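You operate a simulated robot arm through the tools that you are given. There is no shell and no other tool.

Carry out the task below with a simulated two-armed robot. There is one attempt and no reset: what you move stays moved.

TASK
Spin the green-cap and white-cap tubes as the centrifuge card says.
Fine: from the purple rack into opposite buckets of the large centrifuge; speed and time from the card; they stay in, lid shut.

The check looks at the end state, three seconds after you hand in, the way a careful person would. Anything else that was tipped, shoved, dropped, spilled or broken makes it a failure. A push-on lid holds only when it is set on centred and level and pressed home; a screw cap is set on level and turned clockwise until tight.

THE ROBOT
Two 7-joint arms with fingered hands on one trunk that stands fixed in place. Base frame: the origin is at the foot of the trunk, x ahead of it, y to its left, z up; the work surface is at about z = 852. Readings come in mm, degrees, newtons and seconds.
The left shoulder is at [16, 163, 1218], the right one opposite. Each reaches about 1215 mm from its shoulder. Payload 4 kg a hand.
The TCP of each hand is the grasp point between the finger pads, 36 mm short of the fingertips. In the tool frame z runs along the fingers and y along their closing line. The gripper opens to 124 mm; its body begins 42 mm behind the TCP. The gripper is a hand of 4 fingers: y runs from the thumb to the fingers, the wrist lies at [-15, -99, -189] in the tool frame, and closing takes about 1.5 s.
Orientation is that of the tool frame in the base frame, as a unit quaternion [x, y, z, w]. With the fingers straight down and the wrist toward the robot, the tool's x, y and z point along [0, 1, 0], [1, 0, 0] and [0, 0, -1] of the base frame.

THE INTERFACE
- The arms move only by the tool drive_tool. It takes "left_motion", "right_motion" or both (then of equal length, played together; a hand with none holds still); each is one flat list of numbers, 7 for each row, row after row: the shift along the tool's x, y, z in mm, then the turn, a rotation vector about the tool's x, y, z in degrees, then the opening, from 0 (shut) to 1 (fully open). In form: [dx, dy, dz, ax, ay, az, grip, dx, dy, dz, ax, ay, az, grip, ...]. A call has 1 to 20 rows; each row is the pose to reach, as a shift and turn from the pose commanded when the call began, along the tool's axes at that moment. Each row takes 0.2 s and may step no farther than 50 mm and 8.6 degrees from the row before; otherwise, or with a gripper value out of range, the whole call is refused. A pose out of reach is approached as far as the arm can. The call stops where the force on the tool passes 40 N (or 10 N more than at its start, if that is more) or the arm is blocked; 0.2 s more then pass. Each finger travels about 45 mm/s and halts on what it meets, pressing with about 26 N; the grip force reading is that of the motor and also rises with nothing between the fingers. The clock runs only during rows and for 0.2 s after the last one: add rows that repeat a pose to give the fingers time. It gives the time, the measured TCP pose, the force on the tool (base axes), the opening and the grip force at its end, in the units of the frame above (readings bear some noise), with the torque about the TCP (base axes, N m) and any sound that the robot's microphone picked up.
- Cameras (640 x 400 px; columns grow to the right, rows downward): "scene" is now at [87.8, 36.2, 1470.7]; the picture's right is [0.40, -0.91, -0.01], its down [-0.30, -0.12, -0.95] and it looks along [0.87, 0.39, -0.32] (base axes); focal length 214 px, centre (320, 200). "left" rides on the left gripper at [-75, -86, -123] in its tool frame; the picture's right is [-0.70, -0.34, 0.63], its down [0.64, -0.68, 0.35] and it looks along [0.31, 0.65, 0.69] (tool axes); focal length 275 px, centre (320, 200). "right" rides on the right gripper at [75, -86, -123] in its tool frame; the picture's right is [-0.70, 0.34, -0.63], its down [-0.64, -0.68, 0.35] and it looks along [-0.32, 0.65, 0.69] (tool axes); focal length 275 px, centre (320, 200). There is no depth. A picture from a camera that has moved, and an enlarged one, comes with that camera's place and axes in the base frame and with its lens.
- get_image(camera): a new picture of that camera. The clock stands still meanwhile.
- raise_lower(by): moves the trunk up (or, below 0, down) by that many mm; the arms and the scene camera ride with it, the base frame stays. It gives what a move gives, with no picture.
- set_grasp(shape, hand): the hand has 4 fingers and takes this shape, open, in about a second: jaw (thumb against the fingers, like two jaws); tri (thumb and two fingers); tip (a fingertip pinch); poke (one finger out to press); point (the index stretched); flat (the hand flat); cup (the hand cupped); fist (a fist). The gripper value then closes the fingers along that shape, each until it touches; the sizes above hold for jaw. It gives what a move gives, with no picture.
- aim_head(pan, tilt): turns the head with the scene camera to pan (to the left, within 86 degrees either way) and tilt (down, from -29 to 69), counted from straight ahead of the robot (the tilt from the chest, where the trunk bows). It gives what a move gives.
- enlarge(camera, box): a new picture of the part [left, top, right, bottom] of that camera's present view, enlarged. The clock stands still meanwhile.
- hand_in(): hands the job in; it is judged then, once.

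Places have to be worked out from the pictures, the camera data and where the tool is seen. Open the grippers and draw the arms clear of the work before you hand the job in, unless the task says otherwise.

The tools are called after "Call:" as a command line: name --argument value ..., lists and objects as JSON in quotes. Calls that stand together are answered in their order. drive_tool: Moves the arms, as the interface text tells. Its arguments: {"type":"object","properties":{"left_motion":{"type":"array"},"right_motion":{"type":"array"}},"required":[]} The other tools are called the same way: raise_lower (by) moves the trunk up or down; set_grasp (shape, hand) gives the hand a shape; aim_head (pan, tilt) turns the head that bears the scene camera; get_image (camera) takes a picture; enlarge (camera, box) takes an enlarged picture of a part of a camera's view; hand_in () hands the job in.

At the start:

```text
time: 0.0
left_tool_pos: [353.7, 522.9, 1549.6]
left_orientation: [0.706, 0.708, 0.0, 0.0]
left_force: [0.1, 0.0, -0.4]
left_torque: [0.0, -0.02, 0.02]
left_grip_width: 123.5
left_grasp_force: 0.1
left_shape: jaw
right_tool_pos: [755.6, 37.6, 1556.6]
right_orientation: [0.707, 0.707, 0.0, 0.0]
right_force: [-0.9, 1.0, 0.1]
right_torque: [-0.01, -0.01, 0.02]
right_grip_width: 123.6
right_grasp_force: 0.0
right_shape: jaw
trunk travel left (down, up): [-375.0, 103.0]
head pan, tilt (commanded): [23.8, 17.2]
```

scene: 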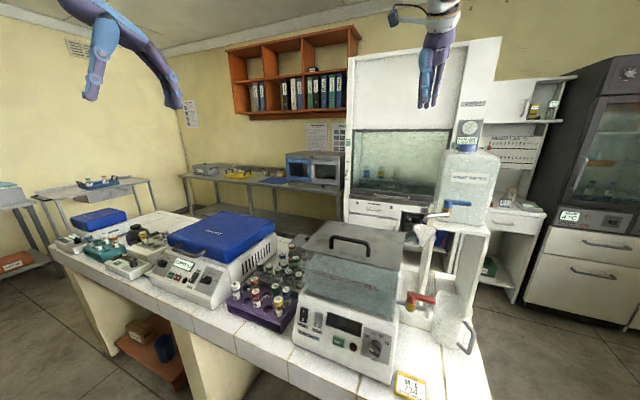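
right: 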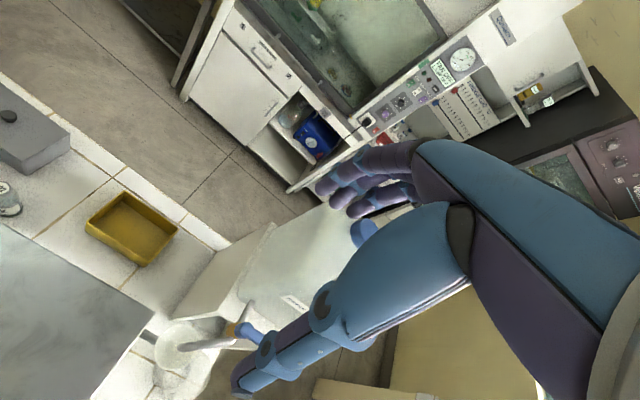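
left: 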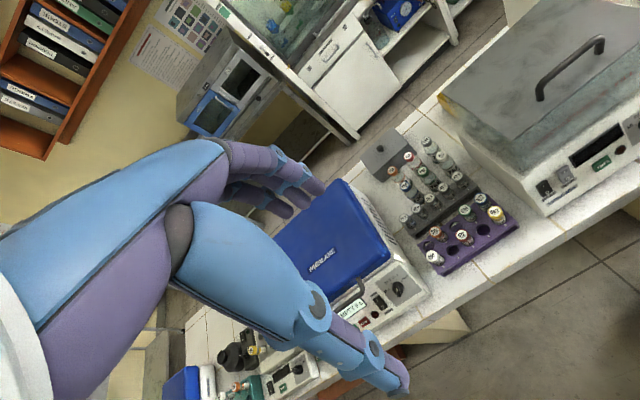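

The scene shows a long bench with a blue-lidded device (perhaps the large centrifuge), a purple rack, a grey water bath and small devices at the left. I'll look closer at the pieces and at the card.

Call:
enlarge --camera "scene" --box '[140, 190, 300, 290]'

Call:
enlarge --camera "scene" --box '[220, 240, 320, 340]'

Call:
enlarge --camera "scene" --box '[40, 190, 200, 300]'

Call:
enlarge --camera "scene" --box '[280, 220, 480, 400]'

Call:
enlarge --camera "left" --box '[340, 110, 560, 290]'

```text
4.00 times, centred on (220, 240) of scene
camera zoom: at [87.8, 36.2, 1470.7], right [0.4, -0.91, -0.01], down [-0.3, -0.12, -0.95], along [0.87, 0.39, -0.32], focal length 858 px, centre (720, 40)
```

zoom: 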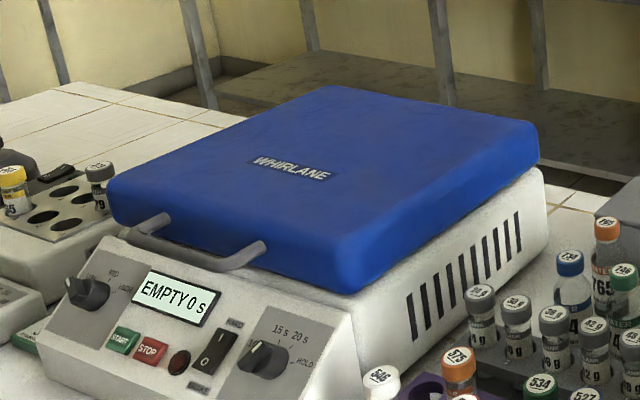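

```text
4.00 times, centred on (270, 290) of scene
camera zoom: at [87.8, 36.2, 1470.7], right [0.4, -0.91, -0.01], down [-0.3, -0.12, -0.95], along [0.87, 0.39, -0.32], focal length 858 px, centre (520, -160)
```

zoom: 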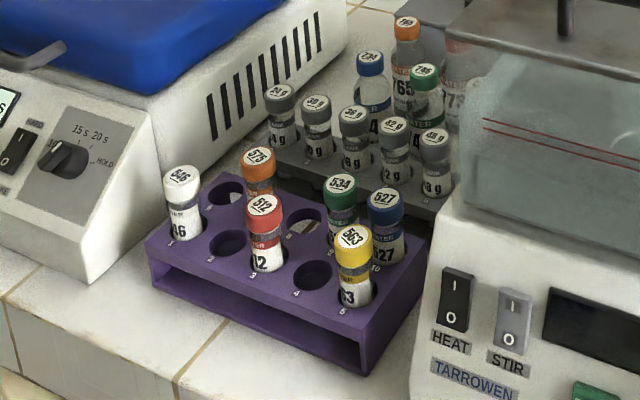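

```text
3.64 times, centred on (120, 245) of scene
camera zoom: at [87.8, 36.2, 1470.7], right [0.4, -0.91, -0.01], down [-0.3, -0.12, -0.95], along [0.87, 0.39, -0.32], focal length 780 px, centre (1047, 36)
```

zoom: 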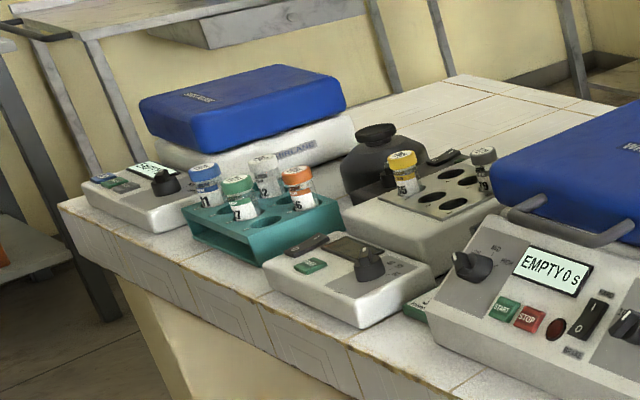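

```text
2.22 times, centred on (380, 310) of scene
camera zoom: at [87.8, 36.2, 1470.7], right [0.4, -0.91, -0.01], down [-0.3, -0.12, -0.95], along [0.87, 0.39, -0.32], focal length 477 px, centre (187, -44)
```

zoom: 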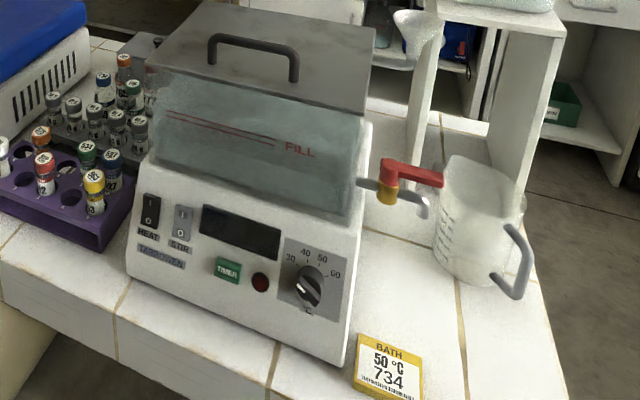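

```text
2.22 times, centred on (450, 200) of left
camera zoom: at [267.8, 448.9, 1671.9], right [-0.34, -0.7, -0.63], down [-0.68, 0.64, -0.35], along [0.65, 0.32, -0.69], focal length 612 px, centre (31, 200)
```

zoom: 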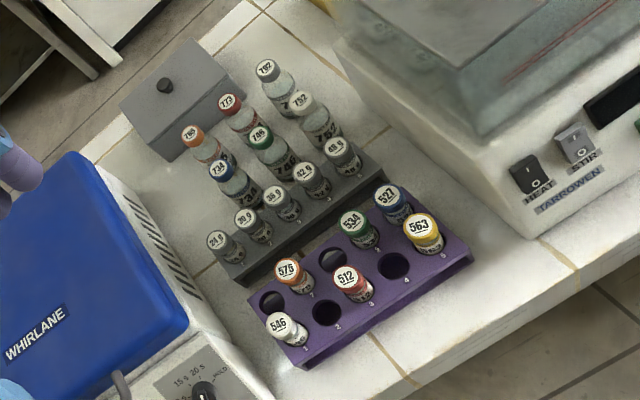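

The green-cap tube (534) and the white-cap tube (546) stand in the purple rack, and the large "WHIRLANE" centrifuge shows "EMPTY 0 s". I still need to find the centrifuge card, so I'll look at the bench from other head angles.

Call:
aim_head --pan 45 --tilt 35

Call:
get_image --camera "scene"

Call:
aim_head --pan -10 --tilt 35

Call:
get_image --camera "scene"

Call:
aim_head --pan 75 --tilt 30

Call:
get_image --camera "scene"

```text
time: 0.8
left_tool_pos: [354.5, 523.5, 1549.2]
left_orientation: [0.707, 0.708, 0.0, 0.001]
left_force: [0.1, -0.5, 0.3]
left_torque: [0.02, 0.05, 0.01]
left_grip_width: 123.4
left_grasp_force: 0.0
left_shape: jaw
right_tool_pos: [757.1, 36.0, 1557.1]
right_orientation: [0.707, 0.707, 0.0, 0.0]
right_force: [0.8, -0.4, -0.5]
right_torque: [-0.02, 0.04, -0.02]
right_grip_width: 123.7
right_grasp_force: 0.0
right_shape: jaw
trunk travel left (down, up): [-375.0, 103.0]
head pan, tilt (commanded): [45.0, 35.0]
```

```text
taken
camera scene: at [64.0, 60.7, 1443.0], right [0.71, -0.71, -0.02], down [-0.43, -0.41, -0.81], along [0.56, 0.58, -0.59], focal length 214 px, centre (320, 200)
```

scene: 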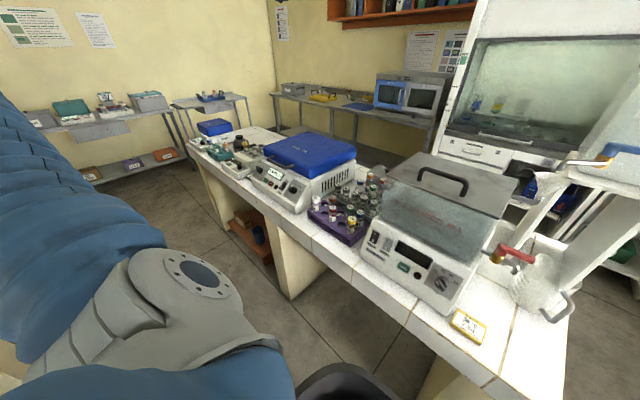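

```text
time: 2.1
left_tool_pos: [354.6, 524.5, 1549.5]
left_orientation: [0.706, 0.708, 0.0, 0.0]
left_force: [-0.6, 0.5, 0.3]
left_torque: [-0.03, 0.04, -0.01]
left_grip_width: 123.6
left_grasp_force: 0.0
left_shape: jaw
right_tool_pos: [756.4, 38.1, 1556.4]
right_orientation: [0.707, 0.707, 0.0, -0.001]
right_force: [-0.1, 0.2, -0.5]
right_torque: [-0.02, -0.01, 0.0]
right_grip_width: 123.5
right_grasp_force: 0.0
right_shape: jaw
trunk travel left (down, up): [-375.0, 103.0]
head pan, tilt (commanded): [-10.0, 35.0]
```

```text
taken
camera scene: at [88.4, -16.7, 1442.3], right [-0.17, -0.98, 0.0], down [-0.59, 0.1, -0.8], along [0.79, -0.14, -0.6], focal length 214 px, centre (320, 200)
```

scene: 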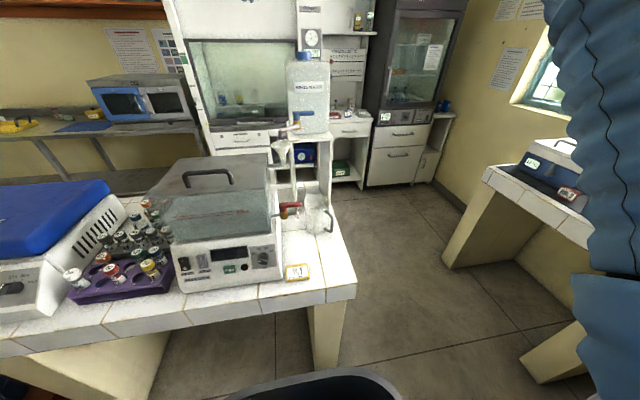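

```text
time: 3.7
left_tool_pos: [353.9, 523.6, 1549.3]
left_orientation: [0.707, 0.708, -0.001, 0.001]
left_force: [-0.4, -0.1, -0.8]
left_torque: [-0.01, -0.01, 0.02]
left_grip_width: 123.6
left_grasp_force: 0.2
left_shape: jaw
right_tool_pos: [756.0, 37.7, 1557.1]
right_orientation: [0.708, 0.707, 0.0, -0.001]
right_force: [0.5, 0.2, 0.9]
right_torque: [0.02, -0.03, 0.01]
right_grip_width: 123.8
right_grasp_force: 0.0
right_shape: jaw
trunk travel left (down, up): [-375.0, 103.0]
head pan, tilt (commanded): [75.0, 30.0]
```

```text
taken
camera scene: at [25.3, 85.8, 1451.8], right [0.97, -0.26, -0.03], down [-0.15, -0.48, -0.86], along [0.21, 0.84, -0.51], focal length 214 px, centre (320, 200)
```

scene: 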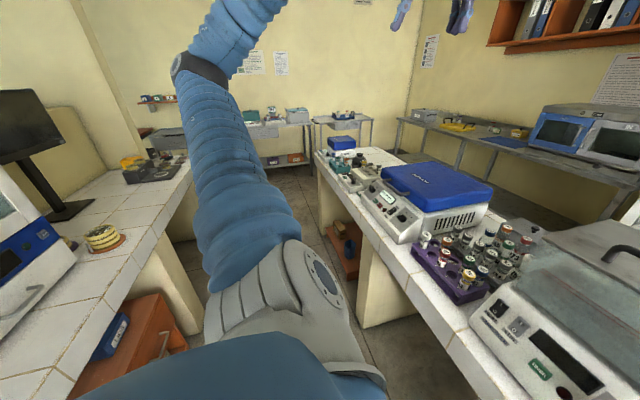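

The bath card lies before the bath; I see something green between the small device and the large centrifuge. I'll enlarge this and other places to find the centrifuge card.

Call:
enlarge --camera "scene" --box '[310, 130, 440, 240]'

Call:
aim_head --pan 40 --tilt 30

Call:
get_image --camera "scene"

Call:
enlarge --camera "scene" --box '[180, 120, 340, 220]'

Call:
enlarge --camera "left" --box '[160, 260, 420, 400]'

```text
3.64 times, centred on (375, 185) of scene
camera zoom: at [25.3, 85.8, 1451.8], right [0.97, -0.26, -0.03], down [-0.15, -0.48, -0.86], along [0.21, 0.84, -0.51], focal length 780 px, centre (120, 254)
```

zoom: 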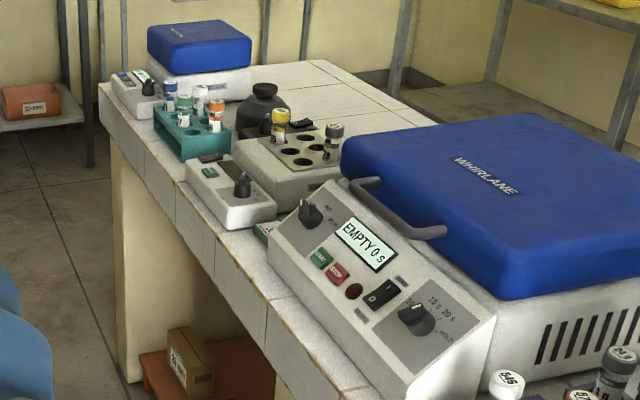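

```text
time: 4.7
left_tool_pos: [353.8, 524.6, 1549.1]
left_orientation: [0.707, 0.708, 0.0, 0.0]
left_force: [-0.7, 0.1, 0.2]
left_torque: [0.0, 0.0, 0.03]
left_grip_width: 123.6
left_grasp_force: 0.1
left_shape: jaw
right_tool_pos: [755.1, 37.8, 1557.4]
right_orientation: [0.708, 0.707, 0.0, 0.001]
right_force: [0.4, -0.5, -0.2]
right_torque: [0.03, -0.01, -0.02]
right_grip_width: 123.3
right_grasp_force: 0.0
right_shape: jaw
trunk travel left (down, up): [-375.0, 103.0]
head pan, tilt (commanded): [40.0, 30.0]
```

```text
taken
camera scene: at [71.1, 56.7, 1450.6], right [0.64, -0.77, -0.02], down [-0.41, -0.32, -0.86], along [0.65, 0.56, -0.52], focal length 214 px, centre (320, 200)
```

scene: 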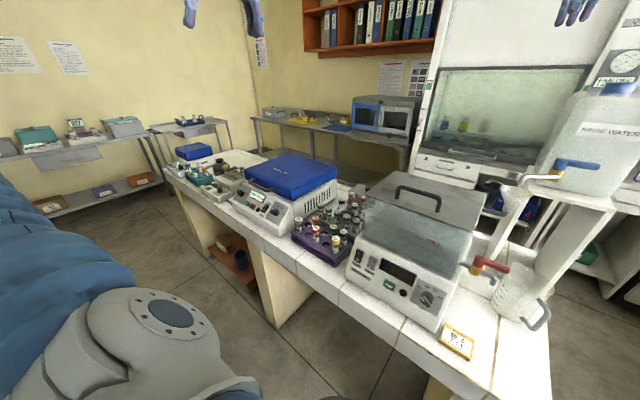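

```text
4.00 times, centred on (260, 170) of scene
camera zoom: at [71.1, 56.7, 1450.6], right [0.64, -0.77, -0.02], down [-0.41, -0.32, -0.86], along [0.65, 0.56, -0.52], focal length 858 px, centre (560, 320)
```

zoom: 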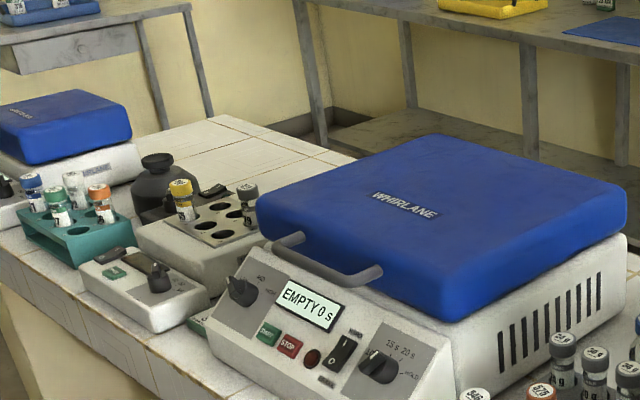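

```text
2.46 times, centred on (290, 330) of left
camera zoom: at [267.8, 448.9, 1671.9], right [-0.34, -0.7, -0.63], down [-0.68, 0.64, -0.35], along [0.65, 0.32, -0.69], focal length 678 px, centre (394, -120)
```

zoom: 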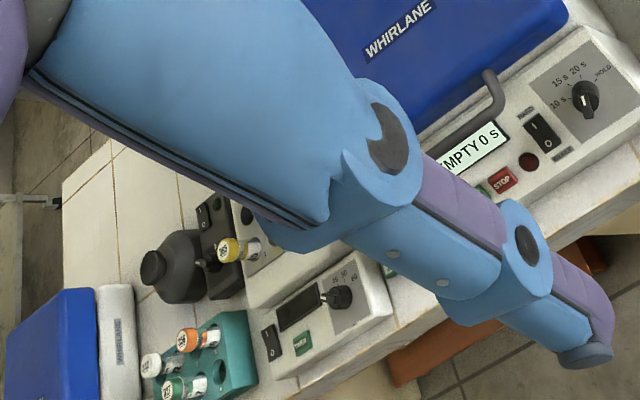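

The green edge just left of the large centrifuge looks like its card, at roughly (510, 1083). I'll move the left hand (high, clear of everything) to the left so its camera can see it.

Call:
drive_tool --left_motion '[45, 0, 15, 0, 0, 0, 1, 90, 0, 30, 0, 0, 0, 1, 135, 0, 45, 0, 0, 0, 1, 180, 0, 60, 0, 0, 0, 1, 225, 0, 75, 0, 0, 0, 1, 270, 0, 90, 0, 0, 0, 1, 315, 0, 105, 0, 0, 0, 1, 360, 0, 120, 0, 0, 0, 1, 405, 0, 135, 0, 0, 0, 1, 450, 0, 150, 0, 0, 0, 1, 450, 0, 150, 0, 0, 0, 1]'

Call:
get_image --camera "left"

Call:
get_image --camera "scene"

```text
time: 7.1
left_tool_pos: [351.5, 969.3, 1399.3]
left_orientation: [0.706, 0.708, 0.0, 0.0]
left_force: [-0.1, 0.4, 0.1]
left_torque: [0.0, 0.0, 0.02]
left_grip_width: 123.7
left_grasp_force: 0.0
left_shape: jaw
right_tool_pos: [755.0, 36.3, 1556.5]
right_orientation: [0.707, 0.707, 0.001, -0.001]
right_force: [-1.2, -0.4, -0.3]
right_torque: [-0.01, -0.03, -0.01]
right_grip_width: 123.4
right_grasp_force: 0.0
right_shape: jaw
trunk travel left (down, up): [-375.0, 103.0]
head pan, tilt (commanded): [40.0, 30.0]
```

```text
taken
camera left: at [265.1, 893.8, 1520.9], right [-0.34, -0.7, -0.63], down [-0.68, 0.64, -0.35], along [0.65, 0.32, -0.69], focal length 275 px, centre (320, 200)
```

left: 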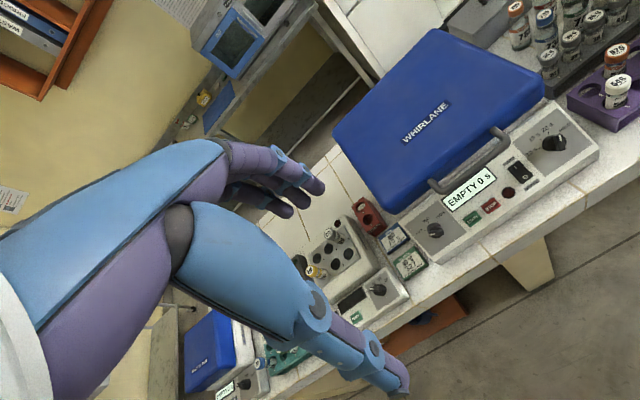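

```text
taken
camera scene: at [70.6, 55.8, 1450.7], right [0.64, -0.77, -0.02], down [-0.41, -0.32, -0.86], along [0.65, 0.56, -0.52], focal length 214 px, centre (320, 200)
```

scene: 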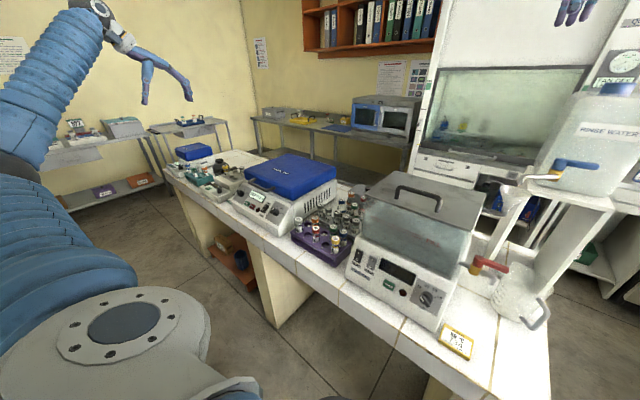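

Two cards are visible to the left of the large centrifuge (a blue-edged and a green-edged one). I'll enlarge them to read, along with the panel.

Call:
enlarge --camera "left" --box '[340, 200, 460, 290]'

Call:
enlarge --camera "left" --box '[400, 110, 600, 260]'

Call:
enlarge --camera "left" --box '[180, 180, 440, 400]'

```text
4.44 times, centred on (400, 245) of left
camera zoom: at [265.1, 893.8, 1520.9], right [-0.34, -0.7, -0.63], down [-0.68, 0.64, -0.35], along [0.65, 0.32, -0.69], focal length 1224 px, centre (-36, 0)
```

zoom: 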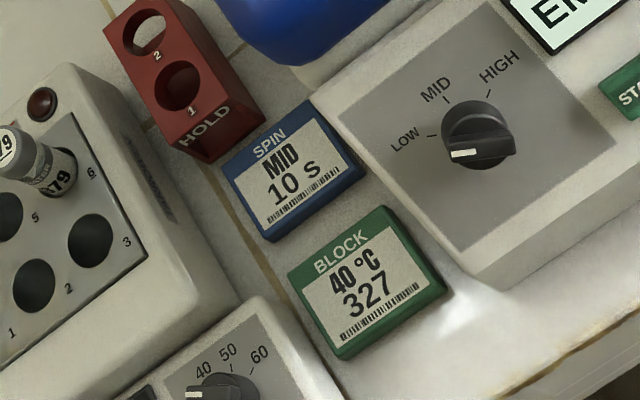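

```text
2.67 times, centred on (500, 185) of left
camera zoom: at [265.1, 893.8, 1520.9], right [-0.34, -0.7, -0.63], down [-0.68, 0.64, -0.35], along [0.65, 0.32, -0.69], focal length 734 px, centre (-160, 240)
```

zoom: 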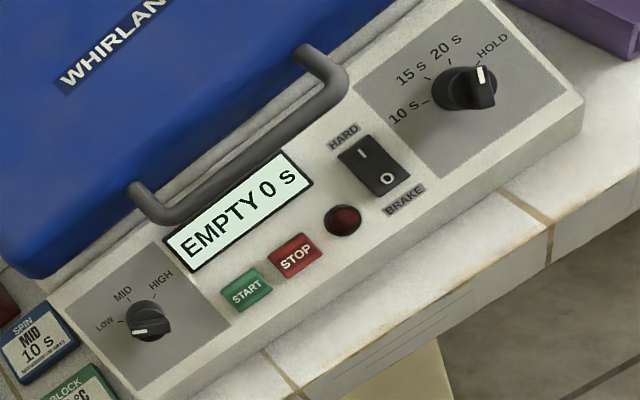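

```text
1.82 times, centred on (310, 290) of left
camera zoom: at [265.1, 893.8, 1520.9], right [-0.34, -0.7, -0.63], down [-0.68, 0.64, -0.35], along [0.65, 0.32, -0.69], focal length 500 px, centre (338, 36)
```

zoom: 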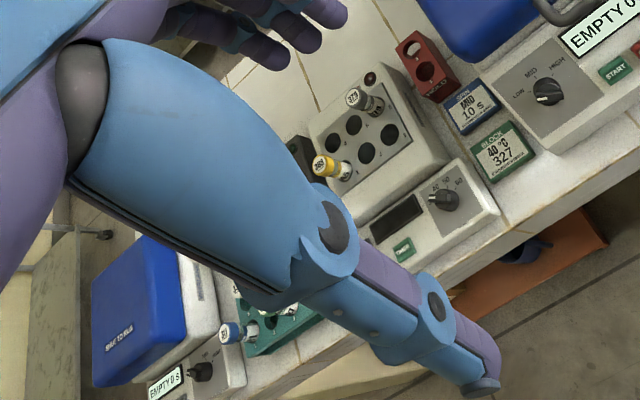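

The blue "SPIN" card reads MID, 10 s, and the panel has a speed knob on the left, a time knob now at HOLD, START/STOP and a brake switch. I estimate the handle bar at about (547, 748..892, 1006), so I'll bring the left camera closer to measure lid, handle and panel better.

Call:
drive_tool --left_motion '[-6, 22, 41, 0, 0, 0, 1, -12, 44, 82, 0, 0, 0, 1, -18, 67, 124, 0, 0, 0, 1, -24, 90, 166, 0, 0, 0, 1, -30, 112, 207, 0, 0, 0, 1, -30, 112, 207, 0, 0, 0, 1]'

Call:
get_image --camera "left"

Call:
enlarge --camera "scene" --box '[210, 130, 370, 250]'

```text
time: 8.5
left_tool_pos: [465.3, 945.4, 1191.2]
left_orientation: [0.707, 0.708, -0.001, 0.0]
left_force: [-0.2, -0.5, 0.7]
left_torque: [-0.01, -0.02, 0.03]
left_grip_width: 123.8
left_grasp_force: 0.1
left_shape: jaw
right_tool_pos: [755.4, 37.5, 1556.6]
right_orientation: [0.707, 0.707, 0.0, 0.0]
right_force: [-0.2, -0.2, -0.1]
right_torque: [0.0, -0.01, -0.01]
right_grip_width: 123.8
right_grasp_force: 0.1
right_shape: jaw
trunk travel left (down, up): [-375.0, 103.0]
head pan, tilt (commanded): [40.0, 30.0]
```

```text
taken
camera left: at [378.6, 871.1, 1314.3], right [-0.34, -0.7, -0.63], down [-0.68, 0.64, -0.35], along [0.65, 0.32, -0.69], focal length 275 px, centre (320, 200)
```

left: 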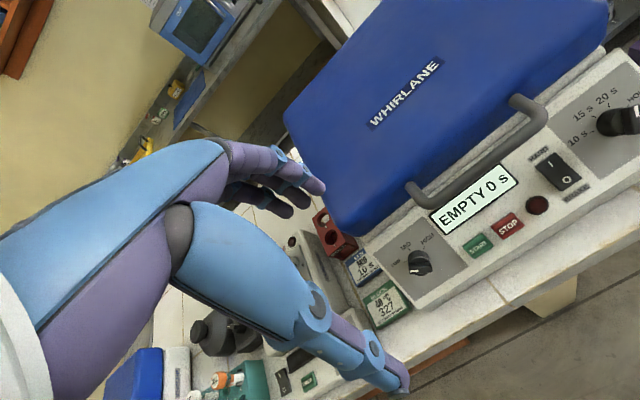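

```text
3.33 times, centred on (290, 190) of scene
camera zoom: at [70.5, 56.7, 1450.7], right [0.64, -0.77, -0.02], down [-0.41, -0.32, -0.86], along [0.65, 0.56, -0.52], focal length 715 px, centre (420, 233)
```

zoom: 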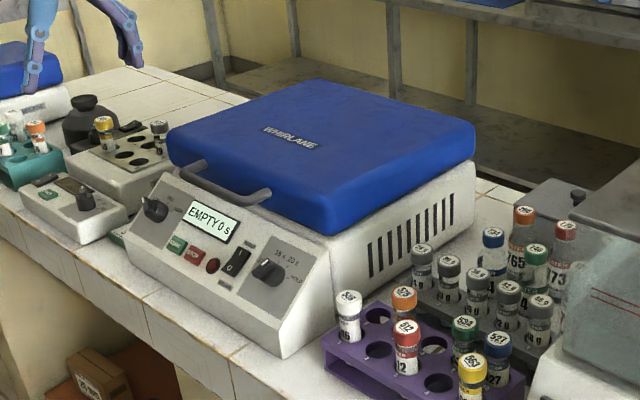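

The hand is clear. I'll enlarge the handle and panel in the left view for a better measurement.

Call:
enlarge --camera "left" --box '[390, 70, 590, 230]'

Call:
enlarge --camera "left" --box '[370, 200, 530, 310]'

Call:
enlarge --camera "scene" --box '[230, 160, 300, 215]'

```text
2.50 times, centred on (490, 150) of left
camera zoom: at [378.6, 871.1, 1314.3], right [-0.34, -0.7, -0.63], down [-0.68, 0.64, -0.35], along [0.65, 0.32, -0.69], focal length 688 px, centre (-105, 325)
```

zoom: 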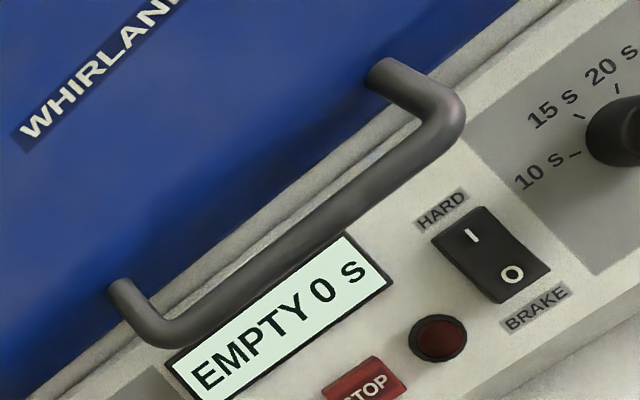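

```text
3.64 times, centred on (450, 255) of left
camera zoom: at [378.6, 871.1, 1314.3], right [-0.34, -0.7, -0.63], down [-0.68, 0.64, -0.35], along [0.65, 0.32, -0.69], focal length 1001 px, centre (-153, 0)
```

zoom: 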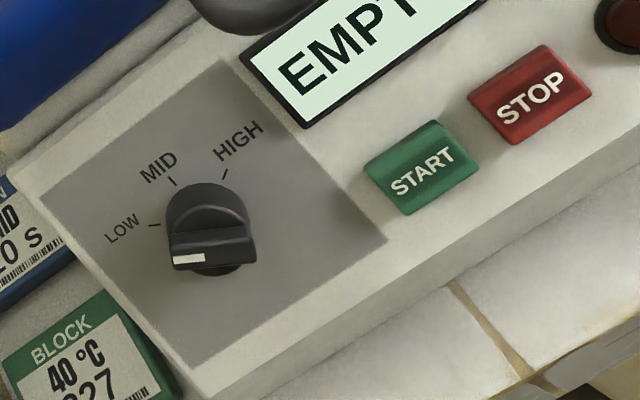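

```text
7.27 times, centred on (265, 188) of scene
camera zoom: at [70.5, 56.7, 1450.7], right [0.64, -0.77, -0.02], down [-0.41, -0.32, -0.86], along [0.65, 0.56, -0.52], focal length 1560 px, centre (720, 291)
```

zoom: 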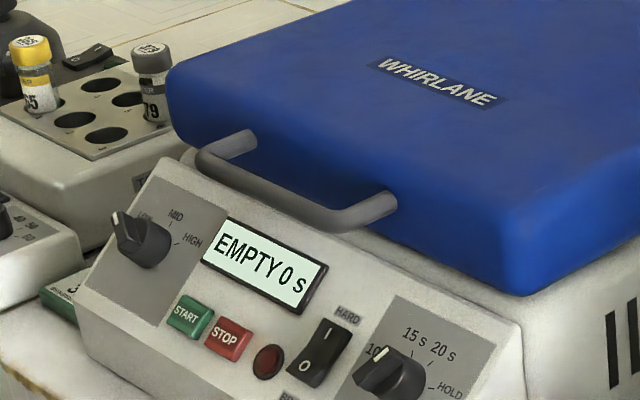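

The pointer states matter, so I'll look closer at both knobs from both cameras.

Call:
enlarge --camera "left" --box '[560, 80, 640, 150]'

Call:
enlarge --camera "scene" --box '[258, 188, 294, 220]'

Call:
enlarge --camera "scene" --box '[230, 170, 266, 202]'

```text
5.71 times, centred on (600, 115) of left
camera zoom: at [378.6, 871.1, 1314.3], right [-0.34, -0.7, -0.63], down [-0.68, 0.64, -0.35], along [0.65, 0.32, -0.69], focal length 1573 px, centre (-1280, 686)
```

zoom: 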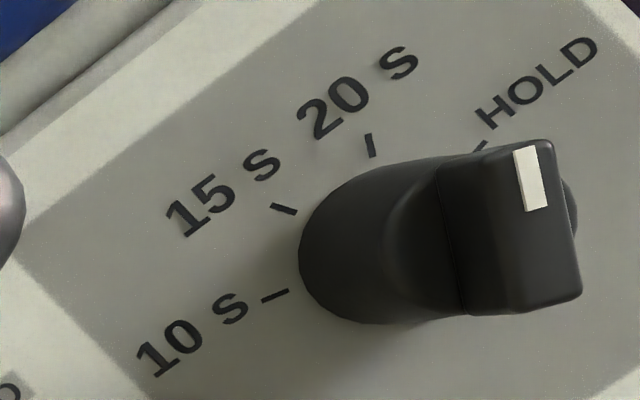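

```text
12.50 times, centred on (276, 204) of scene
camera zoom: at [70.5, 56.7, 1450.7], right [0.64, -0.77, -0.02], down [-0.41, -0.32, -0.86], along [0.65, 0.56, -0.52], focal length 2681 px, centre (870, 150)
```

zoom: 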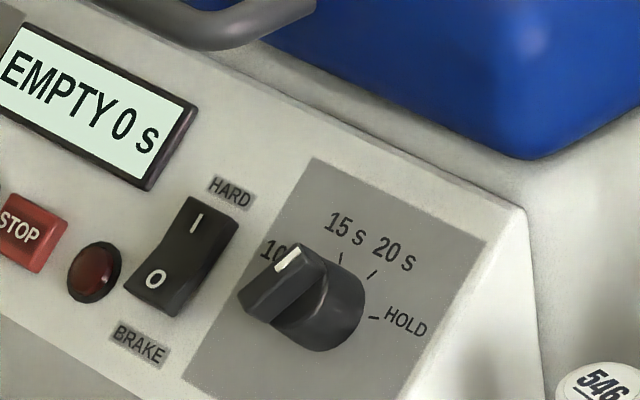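

```text
12.50 times, centred on (248, 186) of scene
camera zoom: at [70.5, 56.7, 1450.7], right [0.64, -0.77, -0.02], down [-0.41, -0.32, -0.86], along [0.65, 0.56, -0.52], focal length 2681 px, centre (1220, 375)
```

zoom: 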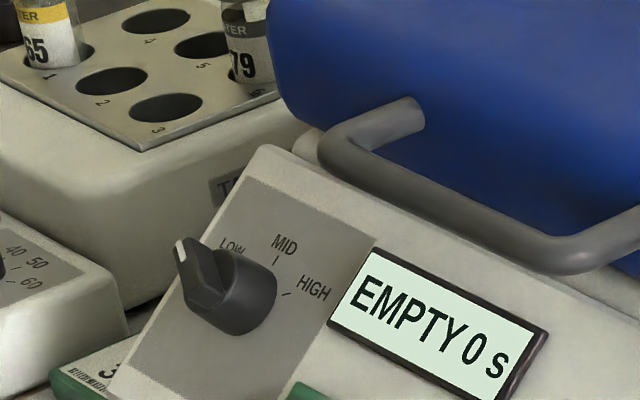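

The bar of the lid handle triangulates to x≈541, z≈1015, y 749–884, about 26 mm clear of the lid front. I'll bring the left hand in front of it, pitched 45° (fingers forward-down), part open, standing off 60 mm.

Call:
drive_tool --left_motion '[-21, 3, 22, -7.5, 0, 0, 0.44, -42, 5, 45, -15, 0, 0, 0.44, -63, 8, 68, -22.5, 0, 0, 0.44, -84, 10, 91, -30, 0, 0, 0.44, -105, 13, 114, -37.5, 0, 0, 0.44, -126, 15, 136, -45, 0, 0, 0.44, -126, 15, 136, -45, 0, 0, 0.44, -126, 15, 136, -45, 0, 0, 0.44]'

Call:
get_image --camera "left"

Call:
enlarge --camera "scene" --box '[190, 120, 350, 240]'

```text
time: 10.3
left_tool_pos: [480.9, 818.3, 1054.6]
left_orientation: [0.653, 0.653, 0.271, 0.271]
left_force: [-0.4, 0.2, 0.0]
left_torque: [-0.01, 0.01, 0.01]
left_grip_width: 54.5
left_grasp_force: 0.1
left_shape: jaw
right_tool_pos: [755.9, 37.6, 1555.7]
right_orientation: [0.708, 0.706, 0.001, 0.0]
right_force: [0.2, -0.6, 0.5]
right_torque: [0.01, 0.04, -0.01]
right_grip_width: 123.7
right_grasp_force: 0.0
right_shape: jaw
trunk travel left (down, up): [-375.0, 103.0]
head pan, tilt (commanded): [40.0, 30.0]
```

```text
taken
camera left: at [333.2, 742.0, 1081.3], right [0.21, -0.7, -0.69], down [-0.24, 0.64, -0.73], along [0.95, 0.32, -0.03], focal length 275 px, centre (320, 200)
```

left: 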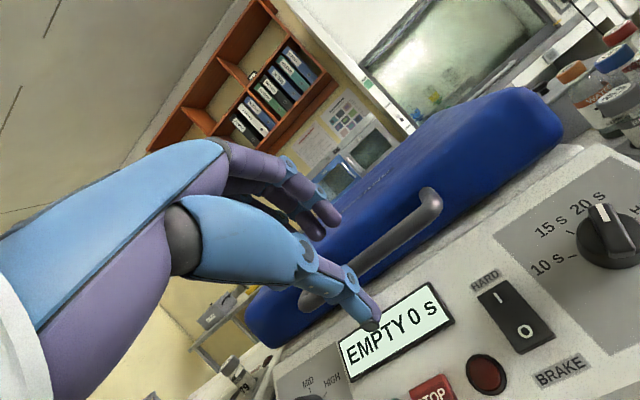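

```text
3.33 times, centred on (270, 180) of scene
camera zoom: at [70.6, 57.0, 1450.6], right [0.64, -0.77, -0.02], down [-0.41, -0.32, -0.86], along [0.65, 0.56, -0.52], focal length 715 px, centre (487, 267)
```

zoom: 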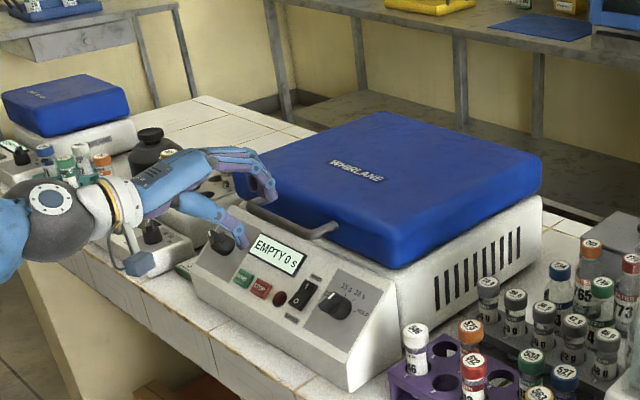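

The hand is lined up with the bar, fingers above and thumb in front. I'll advance 58 mm along the fingers in small steps.

Call:
drive_tool --left_motion '[0, 0, 15, 0, 0, 0, 0.44, 0, 0, 30, 0, 0, 0, 0.44, 0, 0, 45, 0, 0, 0, 0.44, 0, 0, 58, 0, 0, 0, 0.44, 0, 0, 58, 0, 0, 0, 0.44]'

Call:
get_image --camera "left"

Call:
enlarge --camera "scene" --box '[220, 140, 300, 210]'

```text
time: 11.5
left_tool_pos: [519.8, 817.8, 1015.6]
left_orientation: [0.652, 0.654, 0.272, 0.272]
left_force: [-18.0, -0.1, 13.5]
left_torque: [0.1, -1.23, 0.22]
left_grip_width: 55.7
left_grasp_force: 0.1
left_shape: jaw
right_tool_pos: [753.5, 37.1, 1558.0]
right_orientation: [0.707, 0.707, 0.001, 0.0]
right_force: [-0.9, 0.2, -1.3]
right_torque: [0.01, 0.01, 0.02]
right_grip_width: 123.7
right_grasp_force: 0.1
right_shape: jaw
trunk travel left (down, up): [-375.0, 103.0]
head pan, tilt (commanded): [40.0, 30.0]
```

```text
taken
camera left: at [372.1, 742.1, 1041.1], right [0.21, -0.7, -0.69], down [-0.24, 0.64, -0.73], along [0.95, 0.32, -0.03], focal length 275 px, centre (320, 200)
```

left: 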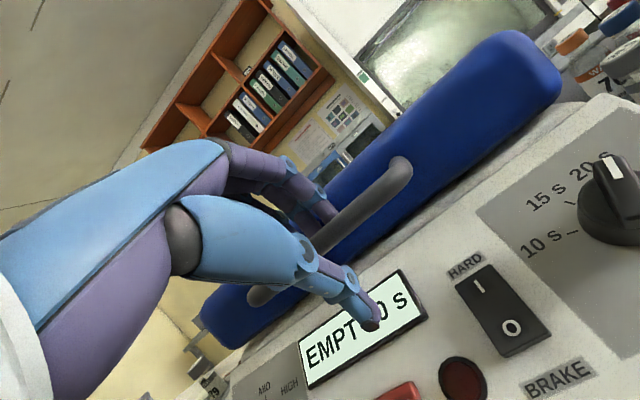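

```text
5.71 times, centred on (260, 175) of scene
camera zoom: at [68.8, 55.8, 1450.9], right [0.64, -0.77, -0.02], down [-0.4, -0.32, -0.86], along [0.65, 0.56, -0.52], focal length 1226 px, centre (663, 343)
```

zoom: 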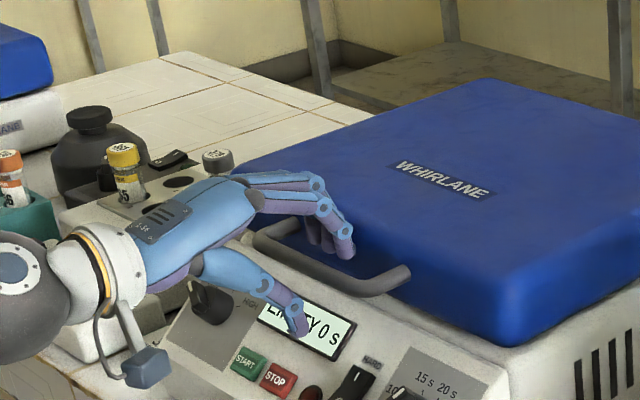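

The readings show a light push-back (about 22 N): the fingertips are in the gap behind the bar and touch the lid front. I'll back off slightly and close to a loose cage around the bar while shifting the TCP onto it.

Call:
drive_tool --left_motion '[0, 0, -6, 0, 0, 0, 0.44, 0, 5, -6, 0, 0, 0, 0.36, 0, 10, -6, 0, 0, 0, 0.28, 0, 14, -6, 0, 0, 0, 0.21, 0, 14, -6, 0, 0, 0, 0.21]'

Call:
get_image --camera "left"

Call:
enlarge --camera "scene" --box '[220, 140, 300, 210]'

```text
time: 12.7
left_tool_pos: [525.6, 818.6, 1029.1]
left_orientation: [0.652, 0.654, 0.271, 0.271]
left_force: [-5.5, -1.7, -3.0]
left_torque: [-0.01, 0.06, -0.03]
left_grip_width: 29.5
left_grasp_force: 0.0
left_shape: jaw
right_tool_pos: [755.7, 38.0, 1556.3]
right_orientation: [0.707, 0.707, 0.0, 0.001]
right_force: [-0.6, 0.1, 0.1]
right_torque: [-0.01, 0.0, 0.01]
right_grip_width: 123.7
right_grasp_force: 0.1
right_shape: jaw
trunk travel left (down, up): [-375.0, 103.0]
head pan, tilt (commanded): [40.0, 30.0]
```

```text
taken
camera left: at [378.1, 742.9, 1054.4], right [0.21, -0.7, -0.69], down [-0.24, 0.64, -0.73], along [0.95, 0.32, -0.03], focal length 275 px, centre (320, 200)
```

left: 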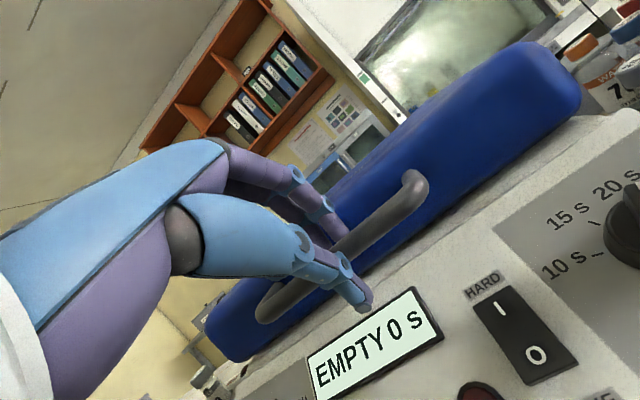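

```text
5.71 times, centred on (260, 175) of scene
camera zoom: at [70.9, 56.9, 1450.5], right [0.64, -0.77, -0.02], down [-0.41, -0.32, -0.86], along [0.65, 0.56, -0.52], focal length 1226 px, centre (663, 343)
```

zoom: 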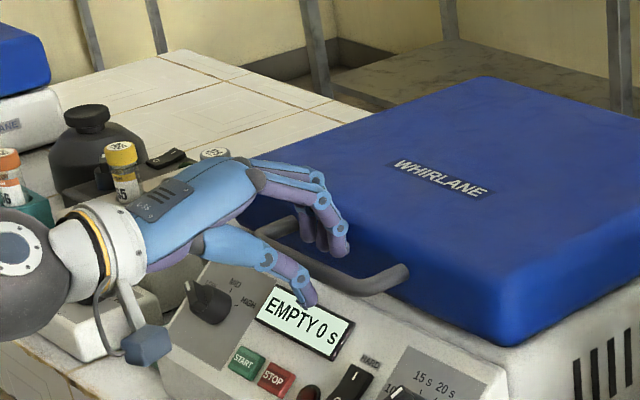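

The bar is centred in the cage about 21 mm beyond the TCP. Lifting at 45° would let the bar slide off the thumb, so I'll pivot the hand around the bar to about 20° below horizontal and then squeeze.

Call:
drive_tool --left_motion '[0, -2.5, 0.4, -8.3, 0, 0, 0.21, 0, -5.2, 1.0, -16.6, 0, 0, 0.21, 0, -7.9, 1.8, -25, 0, 0, 0.21, 0, -7.9, 1.8, -25, 0, 0, 0.21, 0, -7.9, 1.8, -25, 0, 0, 0, 0, -7.9, 1.8, -25, 0, 0, 0, 0, -7.9, 1.8, -25, 0, 0, 0, 0, -7.9, 1.8, -25, 0, 0, 0]'

Call:
get_image --camera "left"

Call:
enlarge --camera "scene" --box '[220, 140, 300, 210]'

```text
time: 13.3
left_tool_pos: [509.5, 818.4, 991.6]
left_orientation: [0.629, 0.629, 0.324, 0.32]
left_force: [25.1, 7.0, 18.5]
left_torque: [-0.26, 0.12, 0.08]
left_grip_width: 31.2
left_grasp_force: 0.2
left_shape: jaw
right_tool_pos: [757.6, 35.7, 1555.6]
right_orientation: [0.708, 0.706, 0.001, -0.002]
right_force: [-0.1, 0.1, 0.7]
right_torque: [0.0, 0.0, 0.02]
right_grip_width: 124.0
right_grasp_force: 0.1
right_shape: jaw
trunk travel left (down, up): [-375.0, 103.0]
head pan, tilt (commanded): [40.0, 30.0]
stopped in row 2 (left hand): the force on the tool passed its limit at 48 N (the readings are from after the stop); the commanded pose is now the measured one
```

```text
taken
camera left: at [359.6, 742.3, 992.4], right [0.32, -0.69, -0.65], down [-0.12, 0.65, -0.75], along [0.94, 0.32, 0.12], focal length 275 px, centre (320, 200)
```

left: 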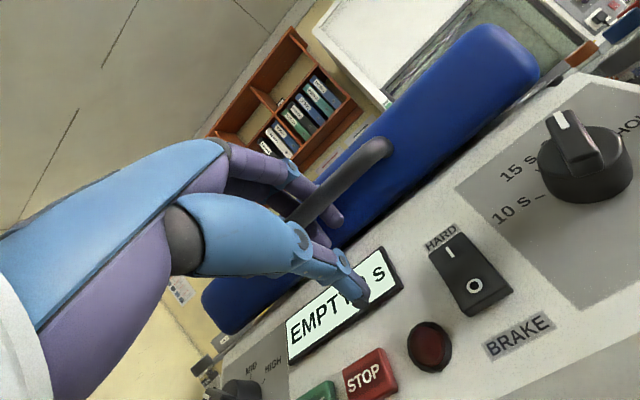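

```text
5.71 times, centred on (260, 175) of scene
camera zoom: at [73.9, 55.5, 1450.7], right [0.64, -0.77, -0.02], down [-0.41, -0.32, -0.85], along [0.65, 0.56, -0.52], focal length 1226 px, centre (663, 343)
```

zoom: 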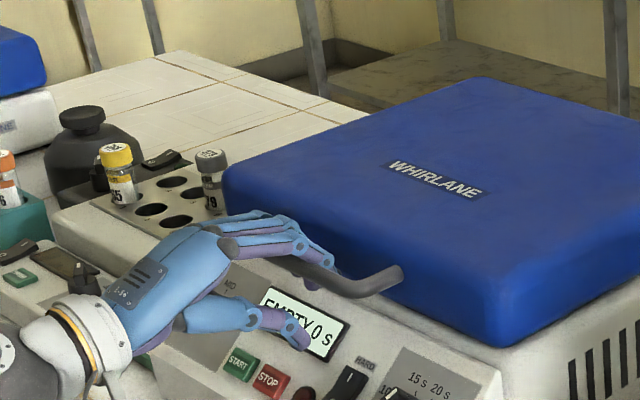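

Rotating there made the arm sag (it seems near a wrist limit at that orientation) and the fingers pressed on the bar; nothing has shifted. I'll return to the earlier 45° pose around the bar.

Call:
drive_tool --left_motion '[0, 13, -3, 3, 0, 0, 0.25, 0, 27, -6, 6, 0, 0, 0.25, 0, 39.8, -9, 9.2, 0, 0, 0.25, 0, 39.8, -9, 9.2, 0, 0, 0.25]'

Call:
get_image --camera "left"

Call:
get_image --camera "scene"

```text
time: 14.3
left_tool_pos: [521.6, 817.4, 1024.0]
left_orientation: [0.653, 0.654, 0.27, 0.269]
left_force: [-0.5, 1.3, 0.3]
left_torque: [-0.01, 0.03, 0.02]
left_grip_width: 31.0
left_grasp_force: 0.0
left_shape: jaw
right_tool_pos: [756.4, 36.6, 1556.3]
right_orientation: [0.707, 0.707, -0.001, -0.001]
right_force: [-0.5, -0.2, -0.2]
right_torque: [0.01, -0.01, 0.0]
right_grip_width: 123.7
right_grasp_force: 0.1
right_shape: jaw
trunk travel left (down, up): [-375.0, 103.0]
head pan, tilt (commanded): [40.0, 30.0]
```

```text
taken
camera left: at [375.0, 742.6, 1050.5], right [0.21, -0.69, -0.69], down [-0.24, 0.65, -0.72], along [0.95, 0.32, -0.03], focal length 275 px, centre (320, 200)
```

left: 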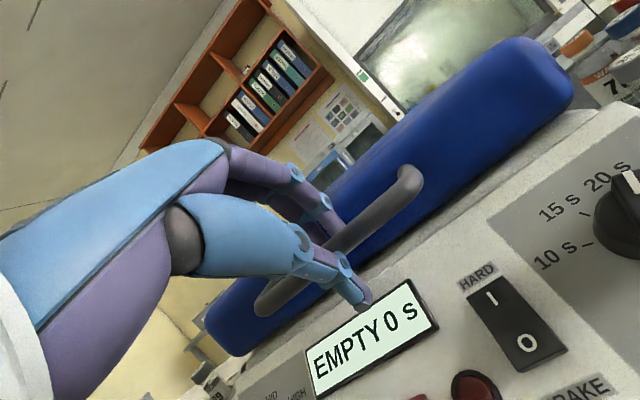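

```text
taken
camera scene: at [71.0, 56.9, 1450.5], right [0.64, -0.77, -0.02], down [-0.41, -0.32, -0.86], along [0.65, 0.56, -0.52], focal length 214 px, centre (320, 200)
```

scene: 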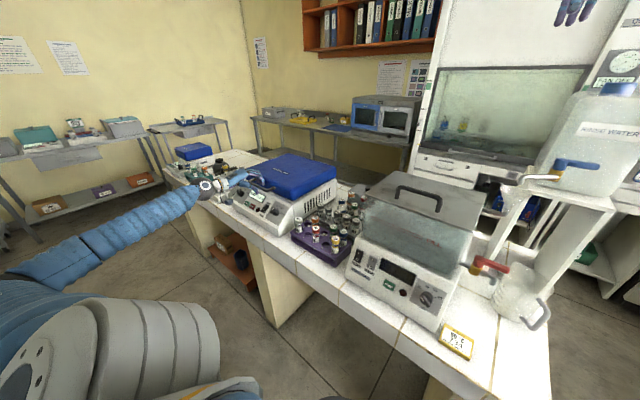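

The hand is free again with the bar between thumb and fingers. Now I'll squeeze the bar.

Call:
drive_tool --left_motion '[0, 0, 0, 0, 0, 0, 0.1, 0, 0, 0, 0, 0, 0, 0, 0, 0, 0, 0, 0, 0, 0, 0, 0, 0, 0, 0, 0, 0, 0, 0, 0, 0, 0, 0, 0]'

Call:
get_image --camera "left"

Call:
enlarge --camera "scene" --box '[220, 140, 300, 210]'

```text
time: 15.5
left_tool_pos: [521.9, 817.9, 1024.0]
left_orientation: [0.653, 0.655, 0.27, 0.268]
left_force: [-3.1, -1.5, -4.0]
left_torque: [0.02, -0.05, -0.11]
left_grip_width: 4.5
left_grasp_force: 26.3
left_shape: jaw
right_tool_pos: [755.7, 38.1, 1555.2]
right_orientation: [0.707, 0.707, 0.0, 0.0]
right_force: [0.2, -1.1, 0.3]
right_torque: [0.0, 0.01, 0.02]
right_grip_width: 123.8
right_grasp_force: 0.1
right_shape: jaw
trunk travel left (down, up): [-375.0, 103.0]
head pan, tilt (commanded): [40.0, 30.0]
```

```text
taken
camera left: at [374.9, 742.7, 1050.1], right [0.21, -0.69, -0.69], down [-0.24, 0.65, -0.72], along [0.95, 0.32, -0.03], focal length 275 px, centre (320, 200)
```

left: 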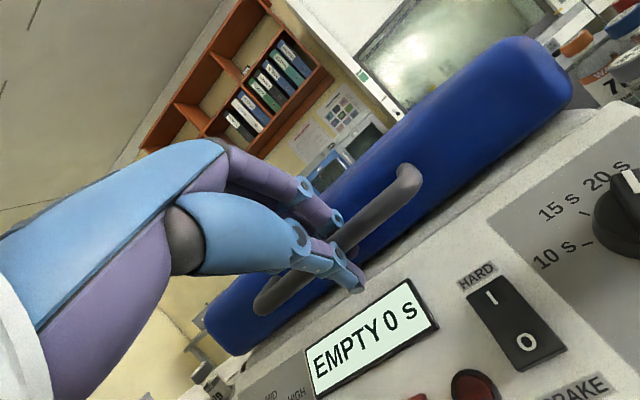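

```text
5.71 times, centred on (260, 175) of scene
camera zoom: at [71.2, 57.0, 1450.5], right [0.64, -0.77, -0.02], down [-0.41, -0.32, -0.86], along [0.65, 0.56, -0.52], focal length 1226 px, centre (663, 343)
```

zoom: 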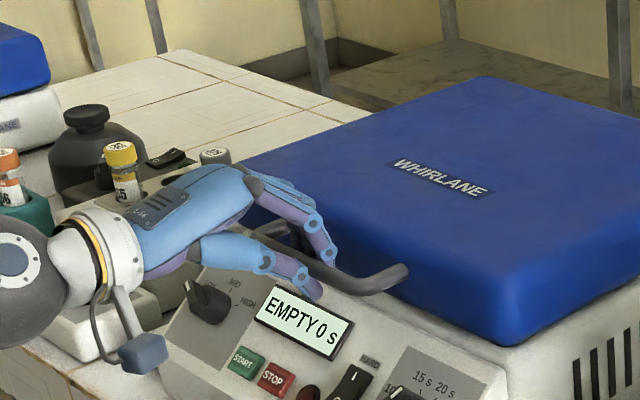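

The fingers hold the bar with 26 N. I'll try a small lift along the lid's arc (about 5°, 29 mm up) and check that the lid follows.

Call:
drive_tool --left_motion '[0, 5.5, -4.8, 0, 0, 0, 0, 0, 11, -9.6, 0, 0, 0, 0, 0, 17, -14.3, 0, 0, 0, 0, 0, 22.6, -18.9, 0, 0, 0, 0, 0, 22.6, -18.9, 0, 0, 0, 0]'

Call:
get_image --camera "left"

Call:
enlarge --camera "scene" --box '[210, 120, 370, 240]'

```text
time: 16.7
left_tool_pos: [526.2, 818.2, 1052.0]
left_orientation: [0.654, 0.654, 0.27, 0.268]
left_force: [6.3, 3.8, -5.3]
left_torque: [0.03, -0.08, -0.05]
left_grip_width: 2.9
left_grasp_force: 25.8
left_shape: jaw
right_tool_pos: [756.3, 39.2, 1555.8]
right_orientation: [0.707, 0.707, 0.001, 0.0]
right_force: [0.3, 0.9, -0.1]
right_torque: [0.01, 0.0, 0.01]
right_grip_width: 123.8
right_grasp_force: 0.1
right_shape: jaw
trunk travel left (down, up): [-375.0, 103.0]
head pan, tilt (commanded): [40.0, 30.0]
```

```text
taken
camera left: at [378.4, 742.4, 1078.7], right [0.21, -0.69, -0.69], down [-0.24, 0.65, -0.72], along [0.95, 0.32, -0.03], focal length 275 px, centre (320, 200)
```

left: 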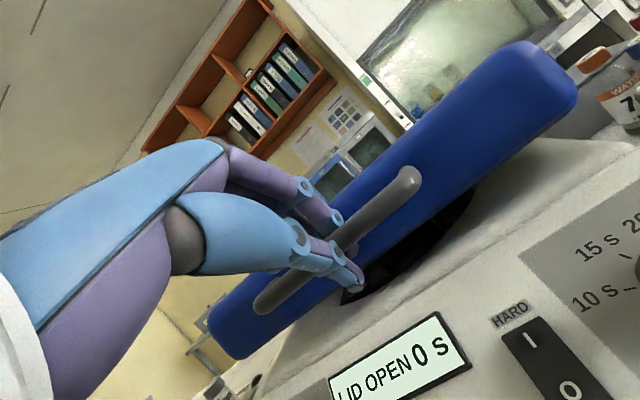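

```text
3.33 times, centred on (290, 180) of scene
camera zoom: at [72.1, 57.6, 1450.5], right [0.64, -0.77, -0.02], down [-0.41, -0.32, -0.85], along [0.65, 0.56, -0.52], focal length 715 px, centre (420, 267)
```

zoom: 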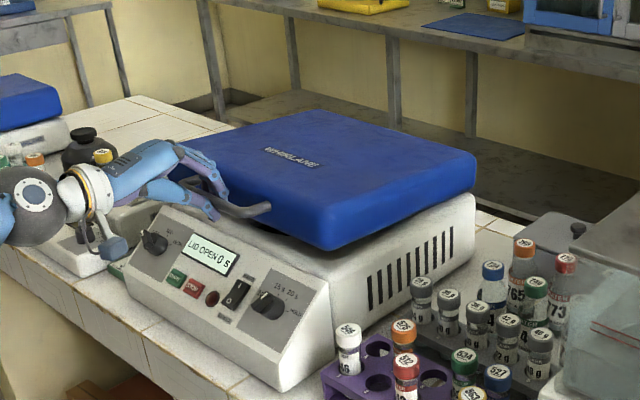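

The lid follows and the display now reads "LID OPEN 0 s". I'll continue along the arc to about 40° and check.

Call:
drive_tool --left_motion '[0, 12, -8.8, 0, 0, 0, 0, 0, 24.2, -17, 0, 0, 0, 0, 0, 37, -24.6, 0, 0, 0, 0, 0, 49.9, -31.7, 0, 0, 0, 0, 0, 63.2, -38.3, 0, 0, 0, 0, 0, 76.7, -44.3, 0, 0, 0, 0, 0, 90.5, -49.6, 0, 0, 0, 0, 0, 104.5, -54.4, 0, 0, 0, 0, 0, 118.7, -58.5, 0, 0, 0, 0, 0, 133.1, -62.1, 0, 0, 0, 0, 0, 147.6, -64.9, 0, 0, 0, 0, 0, 162.3, -67.2, 0, 0, 0, 0, 0, 177, -68.8, 0, 0, 0, 0, 0, 191.7, -69.8, 0, 0, 0, 0, 0, 191.7, -69.8, 0, 0, 0, 0]'

Call:
get_image --camera "left"

Call:
enlarge --camera "scene" --box '[190, 80, 370, 240]'

```text
time: 19.9
left_tool_pos: [613.5, 817.8, 1230.6]
left_orientation: [0.654, 0.656, 0.267, 0.265]
left_force: [22.4, 3.7, -23.6]
left_torque: [-0.04, 0.46, -0.06]
left_grip_width: 0.0
left_grasp_force: 26.3
left_shape: jaw
right_tool_pos: [758.2, 39.3, 1555.3]
right_orientation: [0.707, 0.707, 0.0, 0.0]
right_force: [0.5, 0.0, 0.5]
right_torque: [-0.01, -0.02, -0.01]
right_grip_width: 123.9
right_grasp_force: 0.1
right_shape: jaw
trunk travel left (down, up): [-375.0, 103.0]
head pan, tilt (commanded): [40.0, 30.0]
stopped in row 15 (left hand): the force on the tool passed its limit at 41 N (the readings are from after the stop); the commanded pose is now the measured one
```

```text
taken
camera left: at [466.6, 742.9, 1258.4], right [0.2, -0.7, -0.69], down [-0.25, 0.65, -0.72], along [0.95, 0.32, -0.04], focal length 275 px, centre (320, 200)
```

left: 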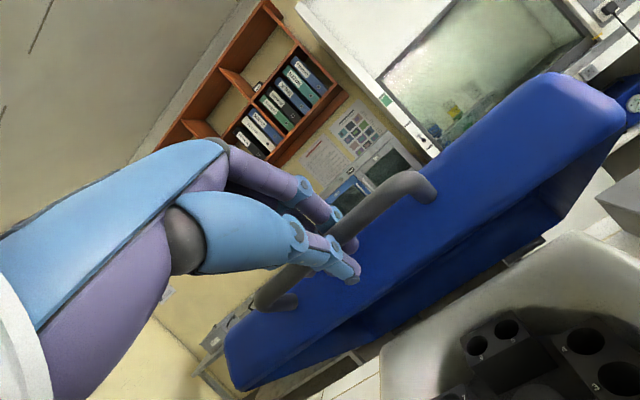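

```text
2.50 times, centred on (280, 160) of scene
camera zoom: at [73.5, 59.1, 1450.4], right [0.64, -0.77, -0.02], down [-0.41, -0.32, -0.85], along [0.65, 0.56, -0.52], focal length 536 px, centre (420, 300)
```

zoom: 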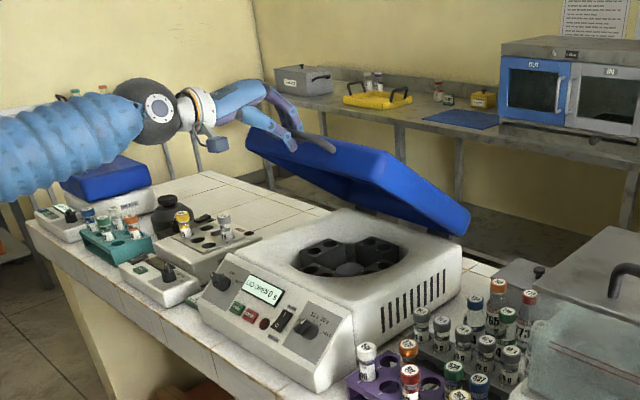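

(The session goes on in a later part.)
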